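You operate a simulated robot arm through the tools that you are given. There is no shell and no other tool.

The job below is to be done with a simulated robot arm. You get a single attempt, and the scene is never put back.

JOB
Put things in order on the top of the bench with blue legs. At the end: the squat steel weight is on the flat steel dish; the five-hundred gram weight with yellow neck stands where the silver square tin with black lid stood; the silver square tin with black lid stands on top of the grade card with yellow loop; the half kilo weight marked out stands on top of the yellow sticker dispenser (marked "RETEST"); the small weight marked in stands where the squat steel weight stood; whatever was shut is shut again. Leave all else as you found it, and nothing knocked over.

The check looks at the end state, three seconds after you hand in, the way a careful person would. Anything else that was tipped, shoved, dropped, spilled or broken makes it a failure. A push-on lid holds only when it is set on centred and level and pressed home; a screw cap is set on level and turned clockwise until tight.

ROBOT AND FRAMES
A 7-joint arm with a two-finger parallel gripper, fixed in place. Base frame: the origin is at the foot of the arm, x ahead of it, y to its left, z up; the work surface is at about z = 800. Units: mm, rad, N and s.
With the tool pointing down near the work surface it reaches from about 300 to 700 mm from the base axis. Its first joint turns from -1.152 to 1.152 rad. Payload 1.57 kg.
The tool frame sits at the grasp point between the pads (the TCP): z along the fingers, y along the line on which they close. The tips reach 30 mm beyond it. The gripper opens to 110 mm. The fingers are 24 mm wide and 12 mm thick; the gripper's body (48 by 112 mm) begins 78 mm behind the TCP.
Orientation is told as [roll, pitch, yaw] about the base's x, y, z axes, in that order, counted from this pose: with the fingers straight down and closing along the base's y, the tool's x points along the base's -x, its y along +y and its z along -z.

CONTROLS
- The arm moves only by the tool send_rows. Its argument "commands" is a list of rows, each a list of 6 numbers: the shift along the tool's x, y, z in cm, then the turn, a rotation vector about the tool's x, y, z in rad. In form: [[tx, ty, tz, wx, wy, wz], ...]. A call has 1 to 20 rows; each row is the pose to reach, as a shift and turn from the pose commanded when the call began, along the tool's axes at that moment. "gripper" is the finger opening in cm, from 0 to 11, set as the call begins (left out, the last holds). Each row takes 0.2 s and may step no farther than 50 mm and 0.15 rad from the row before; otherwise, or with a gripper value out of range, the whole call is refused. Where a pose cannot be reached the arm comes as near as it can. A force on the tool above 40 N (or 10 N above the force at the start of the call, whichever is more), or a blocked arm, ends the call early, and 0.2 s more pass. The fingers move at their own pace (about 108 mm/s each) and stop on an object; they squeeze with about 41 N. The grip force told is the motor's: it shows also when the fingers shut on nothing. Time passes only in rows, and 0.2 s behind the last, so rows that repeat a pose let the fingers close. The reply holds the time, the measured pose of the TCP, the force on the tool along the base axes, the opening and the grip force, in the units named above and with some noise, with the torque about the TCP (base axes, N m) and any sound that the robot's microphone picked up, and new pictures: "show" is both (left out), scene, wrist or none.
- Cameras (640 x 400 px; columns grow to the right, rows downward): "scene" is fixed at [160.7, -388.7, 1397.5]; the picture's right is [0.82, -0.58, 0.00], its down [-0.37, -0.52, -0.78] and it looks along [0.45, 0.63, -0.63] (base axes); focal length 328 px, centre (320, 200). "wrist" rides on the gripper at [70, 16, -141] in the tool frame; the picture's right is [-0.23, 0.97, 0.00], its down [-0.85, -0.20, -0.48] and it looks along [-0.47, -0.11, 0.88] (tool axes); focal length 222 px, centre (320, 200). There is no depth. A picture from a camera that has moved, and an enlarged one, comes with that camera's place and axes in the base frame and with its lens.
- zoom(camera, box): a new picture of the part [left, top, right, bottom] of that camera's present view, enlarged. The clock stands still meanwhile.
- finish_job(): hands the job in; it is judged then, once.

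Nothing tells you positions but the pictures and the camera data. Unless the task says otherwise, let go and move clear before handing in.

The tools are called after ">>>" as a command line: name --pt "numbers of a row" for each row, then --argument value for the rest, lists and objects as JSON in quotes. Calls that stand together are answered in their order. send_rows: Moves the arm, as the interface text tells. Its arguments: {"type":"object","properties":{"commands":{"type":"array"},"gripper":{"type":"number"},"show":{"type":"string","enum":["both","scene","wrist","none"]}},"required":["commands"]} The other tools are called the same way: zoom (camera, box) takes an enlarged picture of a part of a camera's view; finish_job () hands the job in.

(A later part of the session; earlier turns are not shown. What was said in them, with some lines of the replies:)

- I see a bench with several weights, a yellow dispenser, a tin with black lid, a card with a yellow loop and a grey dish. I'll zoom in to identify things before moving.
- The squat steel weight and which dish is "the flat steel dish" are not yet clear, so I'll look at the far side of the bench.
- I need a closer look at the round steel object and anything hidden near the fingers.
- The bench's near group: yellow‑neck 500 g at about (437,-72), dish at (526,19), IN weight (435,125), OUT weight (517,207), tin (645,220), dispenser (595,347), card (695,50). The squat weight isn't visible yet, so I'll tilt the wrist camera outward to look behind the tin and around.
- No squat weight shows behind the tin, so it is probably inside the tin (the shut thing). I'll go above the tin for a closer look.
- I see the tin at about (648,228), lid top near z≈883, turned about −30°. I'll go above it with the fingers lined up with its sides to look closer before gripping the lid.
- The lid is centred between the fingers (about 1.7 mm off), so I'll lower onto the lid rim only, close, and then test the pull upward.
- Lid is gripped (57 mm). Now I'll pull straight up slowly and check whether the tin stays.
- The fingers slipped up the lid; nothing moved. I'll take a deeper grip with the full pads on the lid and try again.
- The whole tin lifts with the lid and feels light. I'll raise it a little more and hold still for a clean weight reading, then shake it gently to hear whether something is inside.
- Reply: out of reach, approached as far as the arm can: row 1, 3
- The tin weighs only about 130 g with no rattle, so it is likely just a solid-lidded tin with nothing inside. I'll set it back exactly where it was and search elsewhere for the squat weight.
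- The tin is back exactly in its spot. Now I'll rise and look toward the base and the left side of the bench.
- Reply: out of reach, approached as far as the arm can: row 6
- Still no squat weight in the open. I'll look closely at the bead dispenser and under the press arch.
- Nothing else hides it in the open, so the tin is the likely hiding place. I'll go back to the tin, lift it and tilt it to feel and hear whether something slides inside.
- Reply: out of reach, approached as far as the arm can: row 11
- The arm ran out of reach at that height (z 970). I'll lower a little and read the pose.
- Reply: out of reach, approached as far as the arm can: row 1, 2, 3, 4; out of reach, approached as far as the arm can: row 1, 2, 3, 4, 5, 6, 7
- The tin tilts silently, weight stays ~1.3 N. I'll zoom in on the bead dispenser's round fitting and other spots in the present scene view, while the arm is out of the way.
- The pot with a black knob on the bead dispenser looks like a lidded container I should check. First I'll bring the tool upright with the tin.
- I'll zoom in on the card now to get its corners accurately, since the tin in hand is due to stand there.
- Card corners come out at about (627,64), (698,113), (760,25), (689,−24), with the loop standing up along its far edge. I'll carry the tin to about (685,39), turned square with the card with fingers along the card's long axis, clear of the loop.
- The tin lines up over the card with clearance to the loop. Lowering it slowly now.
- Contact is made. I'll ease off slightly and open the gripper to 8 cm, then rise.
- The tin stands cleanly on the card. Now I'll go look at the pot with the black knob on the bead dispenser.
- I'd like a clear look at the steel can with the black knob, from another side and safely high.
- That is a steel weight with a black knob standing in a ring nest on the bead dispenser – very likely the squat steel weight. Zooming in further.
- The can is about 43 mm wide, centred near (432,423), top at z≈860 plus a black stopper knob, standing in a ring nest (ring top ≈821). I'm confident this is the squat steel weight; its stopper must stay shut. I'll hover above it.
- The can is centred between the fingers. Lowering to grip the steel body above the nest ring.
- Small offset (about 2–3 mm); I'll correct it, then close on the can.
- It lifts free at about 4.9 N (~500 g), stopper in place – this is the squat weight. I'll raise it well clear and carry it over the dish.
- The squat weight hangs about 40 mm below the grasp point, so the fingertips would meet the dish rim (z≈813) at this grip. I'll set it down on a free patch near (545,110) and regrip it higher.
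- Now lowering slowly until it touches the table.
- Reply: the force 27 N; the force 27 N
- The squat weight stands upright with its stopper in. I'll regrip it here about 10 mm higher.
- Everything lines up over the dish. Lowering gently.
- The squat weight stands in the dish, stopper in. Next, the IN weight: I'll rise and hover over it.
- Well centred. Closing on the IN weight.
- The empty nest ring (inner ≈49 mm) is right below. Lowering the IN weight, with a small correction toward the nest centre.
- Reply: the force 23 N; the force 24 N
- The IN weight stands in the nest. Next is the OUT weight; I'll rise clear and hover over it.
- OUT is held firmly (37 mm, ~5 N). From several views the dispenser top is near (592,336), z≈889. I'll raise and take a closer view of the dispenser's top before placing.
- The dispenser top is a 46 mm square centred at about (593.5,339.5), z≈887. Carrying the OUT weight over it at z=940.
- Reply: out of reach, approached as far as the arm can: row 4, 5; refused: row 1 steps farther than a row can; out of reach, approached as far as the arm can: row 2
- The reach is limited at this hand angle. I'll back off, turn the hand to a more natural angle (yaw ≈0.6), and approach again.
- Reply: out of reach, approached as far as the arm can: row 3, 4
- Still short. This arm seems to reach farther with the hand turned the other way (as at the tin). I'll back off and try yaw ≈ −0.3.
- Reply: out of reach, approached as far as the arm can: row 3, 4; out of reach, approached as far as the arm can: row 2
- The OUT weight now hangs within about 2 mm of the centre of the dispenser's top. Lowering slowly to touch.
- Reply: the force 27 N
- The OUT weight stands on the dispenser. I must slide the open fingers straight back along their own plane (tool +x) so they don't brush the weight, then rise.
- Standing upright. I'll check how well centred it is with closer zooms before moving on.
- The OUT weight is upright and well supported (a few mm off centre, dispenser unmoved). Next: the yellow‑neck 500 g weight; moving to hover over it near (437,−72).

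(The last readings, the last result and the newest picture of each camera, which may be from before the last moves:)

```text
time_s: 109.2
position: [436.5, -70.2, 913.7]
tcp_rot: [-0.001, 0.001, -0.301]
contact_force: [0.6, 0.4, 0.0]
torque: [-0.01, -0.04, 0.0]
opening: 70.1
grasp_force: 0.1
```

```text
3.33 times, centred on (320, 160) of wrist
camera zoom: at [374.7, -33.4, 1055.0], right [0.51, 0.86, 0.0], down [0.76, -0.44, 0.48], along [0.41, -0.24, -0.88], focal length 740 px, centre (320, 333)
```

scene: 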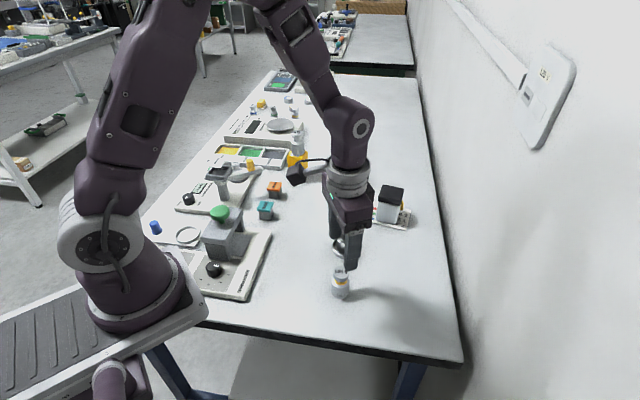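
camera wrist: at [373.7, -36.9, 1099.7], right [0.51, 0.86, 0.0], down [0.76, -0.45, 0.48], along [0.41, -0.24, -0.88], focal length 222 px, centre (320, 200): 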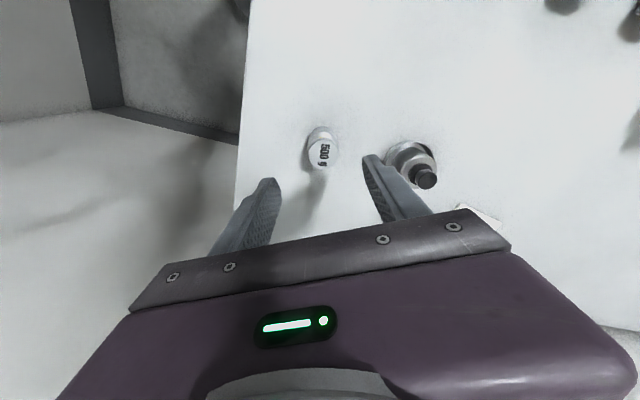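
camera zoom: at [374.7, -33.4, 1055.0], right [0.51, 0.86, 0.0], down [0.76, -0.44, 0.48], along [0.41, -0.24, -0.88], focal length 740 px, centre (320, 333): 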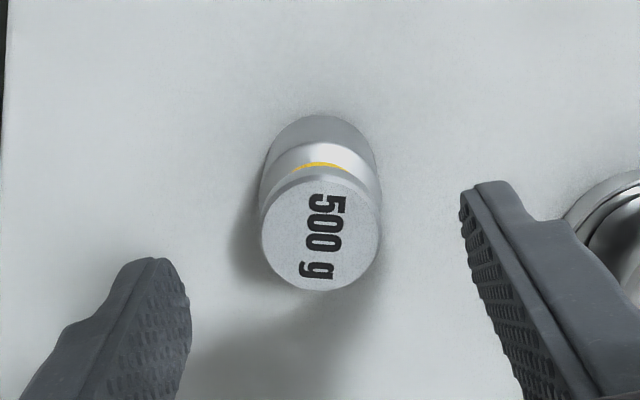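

>>> send_rows --pt "-0.05 -0.05 2.5 0 0 0" --pt "-0.05 -0.05 5 0 0 0" --pt "-0.05 -0.05 7.5 0 0 0" --pt "-0.05 -0.05 7.5 0 0 0" --show "none"

>>> zoom --camera "scene" --box '[300, 220, 390, 310]'

>>> zoom --camera "wrist" --box '[240, 120, 400, 240]'

```text
time_s: 110.2
position: [436.9, -71.6, 839.0]
tcp_rot: [-0.002, 0.0, -0.302]
contact_force: [-0.1, 0.6, 0.6]
torque: [0.0, -0.02, 0.0]
opening: 69.8
grasp_force: 0.1
```

```text
4.44 times, centred on (345, 265) of scene
camera zoom: at [160.7, -388.7, 1397.5], right [0.82, -0.58, 0.0], down [-0.37, -0.52, -0.78], along [0.45, 0.63, -0.63], focal length 1457 px, centre (209, -89)
```

zoom: 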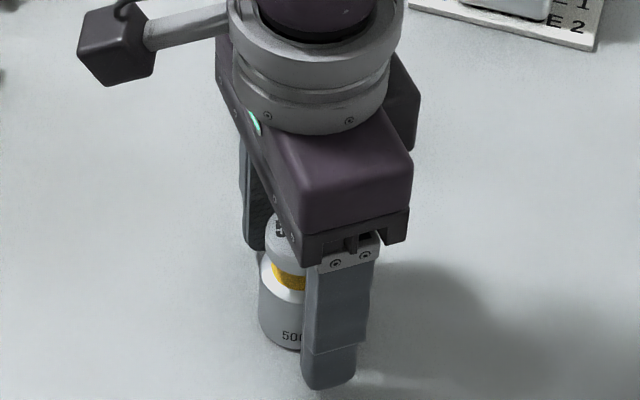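

```text
3.33 times, centred on (320, 180) of wrist
camera zoom: at [375.4, -33.9, 979.7], right [0.51, 0.86, 0.0], down [0.76, -0.45, 0.48], along [0.41, -0.24, -0.88], focal length 740 px, centre (320, 267)
```

zoom: 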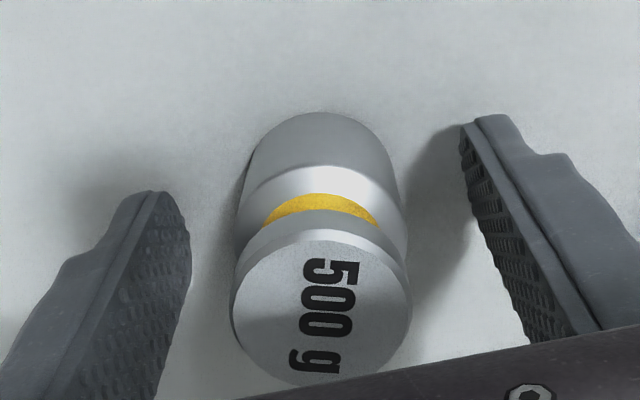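

Well centred between the fingers; closing and lifting.

>>> send_rows --pt "0 0 0 0 0 0" --pt "0 0 0 0 0 0" --pt "0 0 0 0 0 0" --gripper 2.0 --show "none"

>>> send_rows --pt "0 0 -1 0 0 0" --pt "0 0 -3 0 0 0" --pt "0 0 -6 0 0 0" --pt "0 0 -6 0 0 0" --show "both"

```text
time_s: 111.0
position: [438.2, -70.3, 838.7]
tcp_rot: [0.0, 0.0, -0.301]
contact_force: [-0.9, -2.0, 0.6]
torque: [-0.05, 0.02, 0.0]
opening: 36.9
grasp_force: 41.3
```

```text
time_s: 112.0
position: [438.9, -70.5, 899.5]
tcp_rot: [0.0, 0.0, -0.302]
contact_force: [0.3, -0.5, -4.9]
torque: [-0.02, 0.0, 0.05]
opening: 36.8
grasp_force: 41.3
camera wrist: at [375.8, -34.0, 1040.4], right [0.51, 0.86, 0.0], down [0.76, -0.44, 0.48], along [0.41, -0.24, -0.88], focal length 222 px, centre (320, 200)
```

scene: 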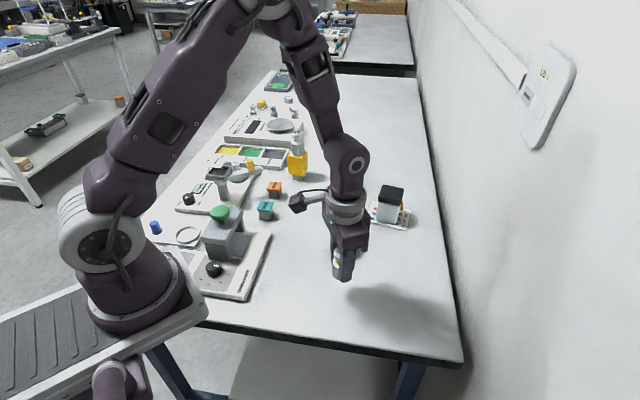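
wrist: 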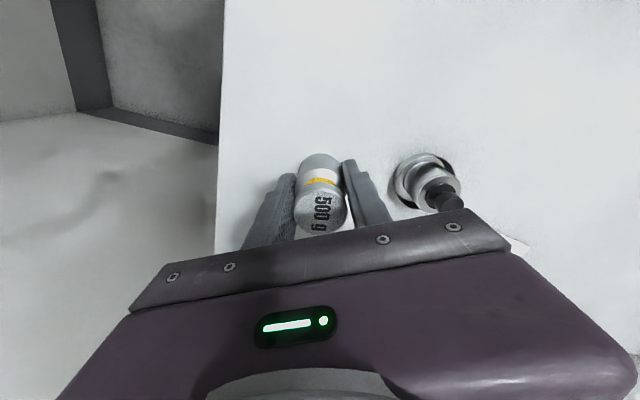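

Held at 37 mm, ~4.9 N. I'll carry it high, clear of the squat weight, to above the tin's old spot (650,227).

>>> send_rows --pt "0 0 -3.5 0 0 0" --pt "0 0 -7 0 0 0" --pt "-0.34 4.66 -7 0 0 0" --pt "-0.67 9.32 -7 0 0 0" --pt "-1.01 13.99 -7 0 0 0" --pt "-1.35 18.65 -7 0 0 0" --pt "-1.68 23.3 -7 0 0 0" --pt "-2.02 27.97 -7 0 0 0" --pt "-4.38 29.67 -5.4 0 0 0" --pt "-6.74 31.38 -3.8 0 0 0" --pt "-9.1 33.08 -2.2 0 0 0" --pt "-11.44 34.77 -0.55 0 0 0" --pt "-11.44 34.77 -0.55 0 0 0" --show "both"

>>> zoom --camera "scene" --box '[300, 130, 400, 230]'

```text
time_s: 114.8
position: [650.7, 226.4, 904.1]
tcp_rot: [-0.002, -0.001, -0.304]
contact_force: [0.4, 0.5, -3.7]
torque: [0.0, 0.0, 0.02]
opening: 37.1
grasp_force: 41.5
camera wrist: at [588.6, 262.9, 1045.4], right [0.51, 0.86, 0.0], down [0.76, -0.45, 0.48], along [0.41, -0.24, -0.88], focal length 222 px, centre (320, 200)
```

scene: 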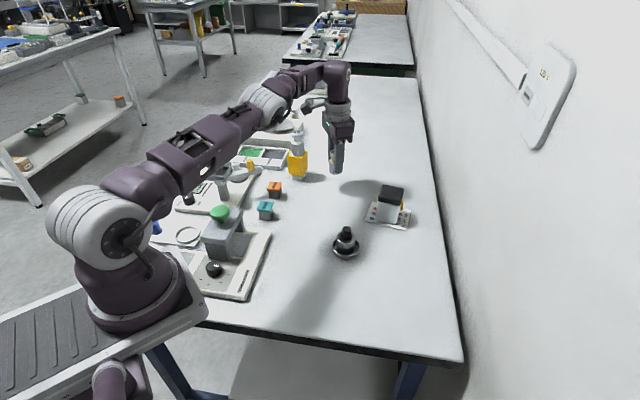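
wrist: 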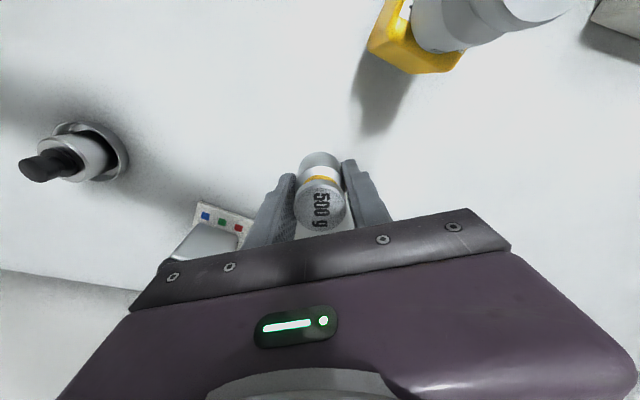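

```text
4.00 times, centred on (350, 180) of scene
camera zoom: at [160.8, -388.7, 1397.5], right [0.82, -0.58, 0.0], down [-0.37, -0.52, -0.78], along [0.45, 0.63, -0.63], focal length 1311 px, centre (200, 280)
```

zoom: 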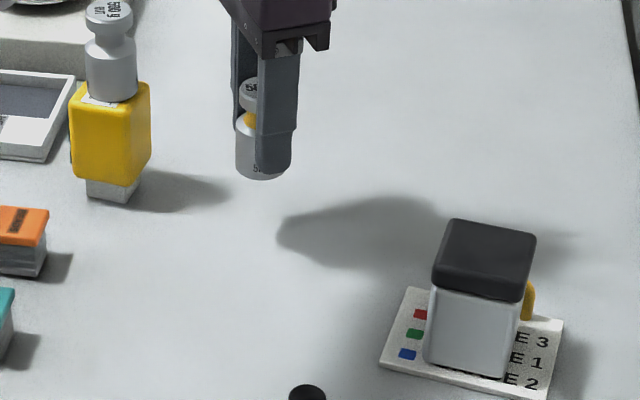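

>>> send_rows --pt "0 0 2.5 0 0 0" --pt "0 0 4.8 0 0 0" --pt "0 0 6.0 0 0 0" --pt "0 0 6.2 0 0 0" --show "none"

>>> send_rows --pt "0 0 0.1 0 0 0" --pt "0 0 0.2 0 0 0" --show "none"

```text
time_s: 115.8
position: [652.7, 227.7, 843.5]
tcp_rot: [0.0, -0.003, -0.305]
contact_force: [0.7, -2.6, -1.8]
torque: [-0.02, 0.03, -0.02]
opening: 37.0
grasp_force: 41.0
```

```text
time_s: 116.4
position: [652.0, 228.1, 842.6]
tcp_rot: [0.001, -0.001, -0.302]
contact_force: [-4.7, -3.7, 21.1]
torque: [-0.18, 0.6, 0.03]
opening: 37.0
grasp_force: 41.6
```

>>> send_rows --pt "0 0 -0.15 0 0 0" --pt "0 0 -0.15 0 0 0" --show "none"

>>> zoom --camera "scene" --box '[310, 140, 370, 210]'

>>> zoom --camera "wrist" --box '[220, 100, 420, 250]'

```text
time_s: 117.0
position: [649.8, 227.4, 842.7]
tcp_rot: [0.003, -0.002, -0.302]
contact_force: [4.5, -1.4, 13.8]
torque: [0.07, 0.04, 0.02]
opening: 36.9
grasp_force: 40.7
```

```text
5.71 times, centred on (340, 175) of scene
camera zoom: at [160.6, -388.9, 1397.5], right [0.82, -0.58, 0.0], down [-0.37, -0.52, -0.78], along [0.45, 0.63, -0.63], focal length 1874 px, centre (206, 343)
```

zoom: 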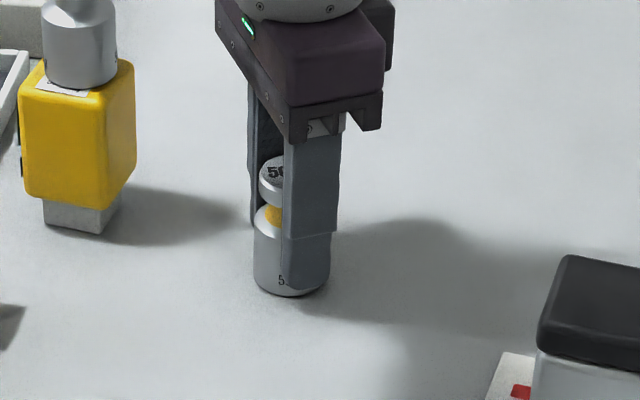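

```text
2.67 times, centred on (320, 175) of wrist
camera zoom: at [588.7, 264.1, 983.9], right [0.51, 0.86, 0.0], down [0.76, -0.45, 0.48], along [0.41, -0.24, -0.88], focal length 592 px, centre (320, 267)
```

zoom: 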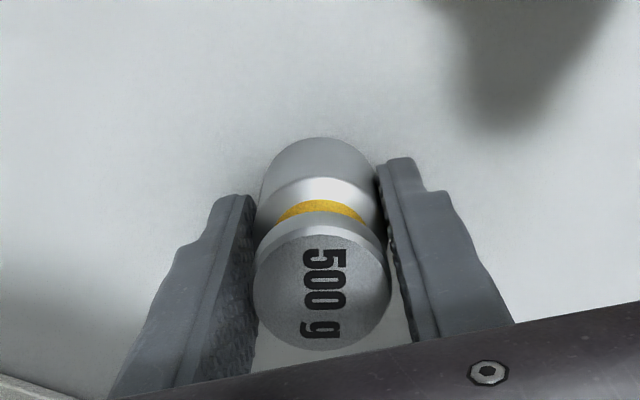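

>>> send_rows --pt "0 0 -0.1 0 0 0" --pt "0 0 -0.1 0 0 0" --show "none"

>>> send_rows --pt "0 0 0 0 0 0" --pt "0 0 0 0 0 0" --pt "0 0 0 0 0 0" --gripper 7.0 --show "none"

>>> zoom --camera "scene" --box '[310, 140, 370, 210]'

>>> zoom --camera "wrist" --box '[220, 100, 420, 250]'

```text
time_s: 117.6
position: [649.7, 227.6, 843.2]
tcp_rot: [0.0, 0.002, -0.302]
contact_force: [2.7, -0.4, 2.8]
torque: [0.05, -0.27, -0.03]
opening: 37.0
grasp_force: 41.4
```

```text
time_s: 118.4
position: [650.6, 228.0, 843.7]
tcp_rot: [0.002, 0.0, -0.303]
contact_force: [0.3, 0.5, 0.0]
torque: [0.0, 0.01, 0.0]
opening: 70.0
grasp_force: 0.0
```

```text
5.71 times, centred on (340, 175) of scene
camera zoom: at [160.7, -388.7, 1397.5], right [0.82, -0.58, 0.0], down [-0.37, -0.52, -0.78], along [0.45, 0.63, -0.63], focal length 1874 px, centre (206, 343)
```

zoom: 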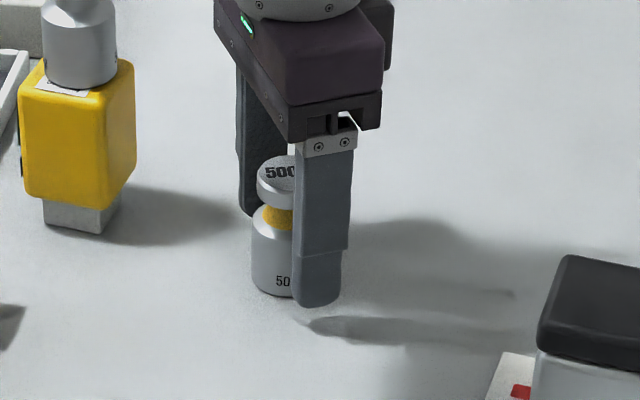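

```text
2.67 times, centred on (320, 175) of wrist
camera zoom: at [588.3, 264.3, 984.6], right [0.51, 0.86, 0.0], down [0.76, -0.44, 0.48], along [0.41, -0.24, -0.88], focal length 592 px, centre (320, 267)
```

zoom: 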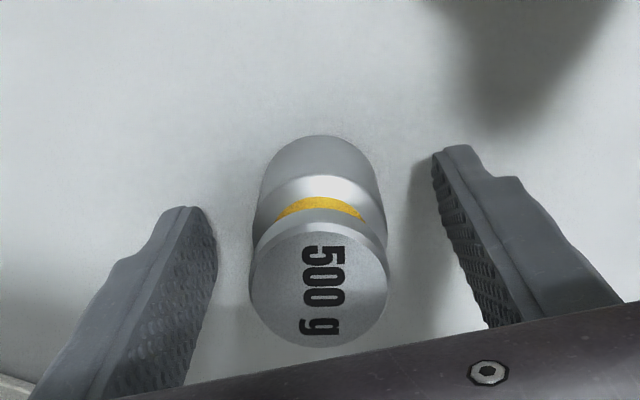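

The yellow‑neck weight stands at the tin's old spot. I'll rise straight up above it, then pull back to a parking place and inspect everything.

>>> send_rows --pt "0 0 -2.5 0 0 0" --pt "0 0 -5 0 0 0" --pt "0 0 -7.2 0 0 0" --pt "3 0 -8.2 0 0 0" --pt "6.5 0 -9.5 0 0 0" --pt "10 -1.5 -12.0 0 0 0" --pt "13 -4 -14.5 0 0 0" --pt "16 -6.5 -17 0 0 0" --pt "19 -9 -20 0 0 0" --pt "20.7 -10.4 -23 0 0 0" --pt "20.7 -10.4 -25.6 0 0 0" --gripper 7.0 --show "both"

>>> zoom --camera "scene" --box '[240, 120, 440, 280]'

>>> zoom --camera "scene" --box '[270, 120, 360, 200]'

>>> zoom --camera "scene" --box '[320, 170, 420, 270]'

>>> zoom --camera "scene" --box '[190, 140, 290, 220]'

```text
time_s: 120.8
position: [422.5, 188.6, 1099.6]
tcp_rot: [0.001, 0.0, -0.303]
contact_force: [-0.2, -0.6, 0.4]
torque: [-0.02, -0.02, -0.01]
opening: 70.0
grasp_force: 0.1
camera wrist: at [360.6, 225.0, 1240.9], right [0.51, 0.86, 0.0], down [0.76, -0.45, 0.48], along [0.41, -0.24, -0.88], focal length 222 px, centre (320, 200)
```

scene: 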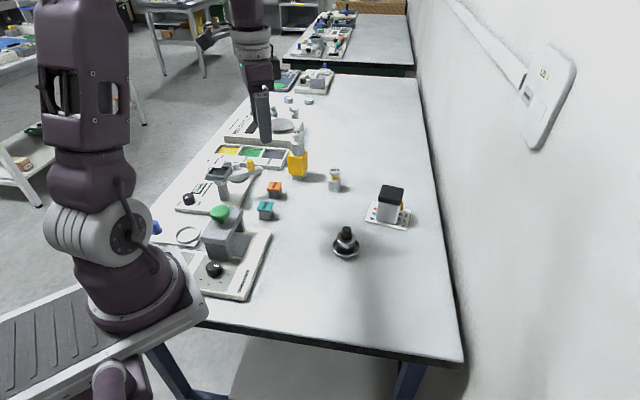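
wrist: 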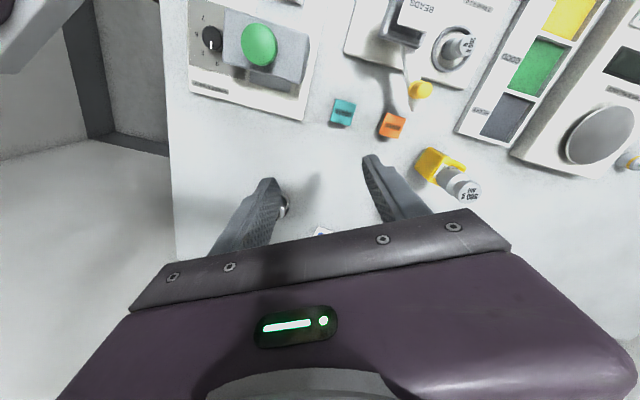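

```text
2.50 times, centred on (340, 200) of scene
camera zoom: at [160.7, -388.8, 1397.5], right [0.82, -0.58, 0.0], down [-0.37, -0.52, -0.78], along [0.45, 0.63, -0.63], focal length 820 px, centre (270, 200)
```

zoom: 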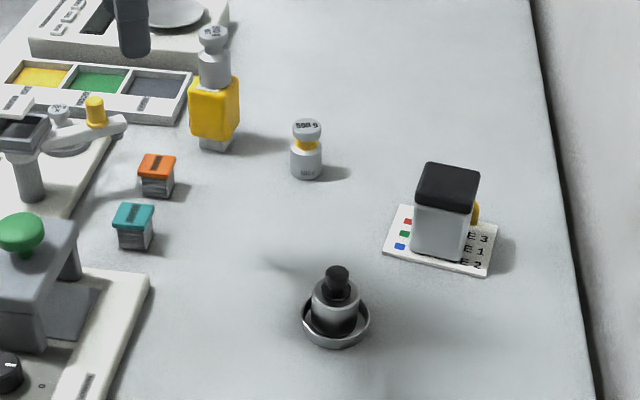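

```text
5.00 times, centred on (315, 160) of scene
camera zoom: at [160.7, -388.8, 1397.5], right [0.82, -0.58, 0.0], down [-0.37, -0.52, -0.78], along [0.45, 0.63, -0.63], focal length 1639 px, centre (345, 400)
```

zoom: 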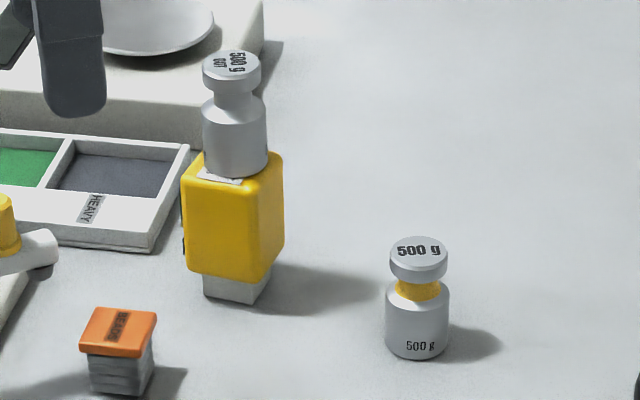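

```text
4.00 times, centred on (370, 220) of scene
camera zoom: at [160.7, -388.8, 1397.5], right [0.82, -0.58, 0.0], down [-0.37, -0.52, -0.78], along [0.45, 0.63, -0.63], focal length 1311 px, centre (120, 120)
```

zoom: 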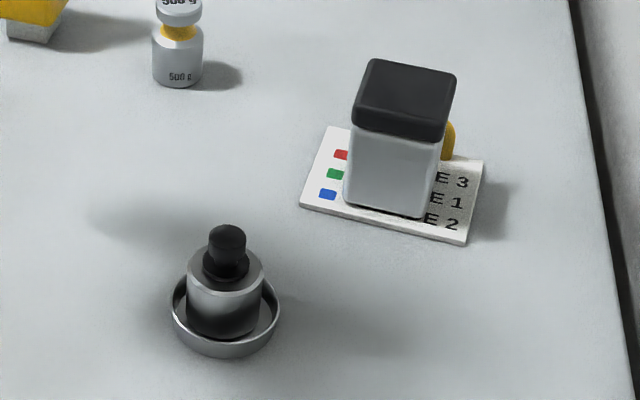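

```text
5.00 times, centred on (240, 180) of scene
camera zoom: at [160.7, -388.8, 1397.5], right [0.82, -0.58, 0.0], down [-0.37, -0.52, -0.78], along [0.45, 0.63, -0.63], focal length 1639 px, centre (720, 300)
```

zoom: 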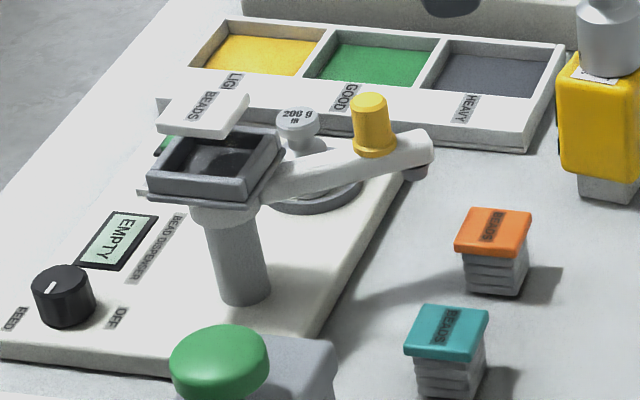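

Everything checks out in the pictures:
- The squat weight is in the dish, with its stopper still in.
- The tin is shut and standing on the grade card.
- The yellow‑neck weight is at the tin's old spot.
- The OUT weight is upright on the RETEST dispenser, a few millimetres off centre.
- The IN weight is in the nest where the squat weight stood.

Nothing else has moved and the gripper is empty and clear, so I'm handing the job in.

>>> finish_job

```text
The job is handed in.
```

The job is handed in, and every item on the list is in place. In the last pictures before handing in, nothing was knocked over and nothing else on the bench had moved.

| Item | Where it ended up |
|---|---|
| Squat steel weight | On the flat steel dish, with its black stopper still in |
| 500 g weight with yellow neck | Where the silver tin stood |
| Silver square tin | On the grade card, lid shut |
| OUT weight | On top of the RETEST sticker dispenser |
| Small IN weight | In the ring on the bead dispenser, where the squat weight stood |

- **Squat weight:** no weight was labelled as the squat one. I took it to be the steel weight with a black stopper standing in the ring on the bead dispenser. It lifted freely and weighed about 500 g.
- **OUT weight:** it sits a few millimetres off the centre of the dispenser's top. One view suggests its base may overhang the edge by about 2 mm. It was steady when I left it.
- **Tin:** early on I lifted and tilted it while looking for the squat weight, but I did not open it.
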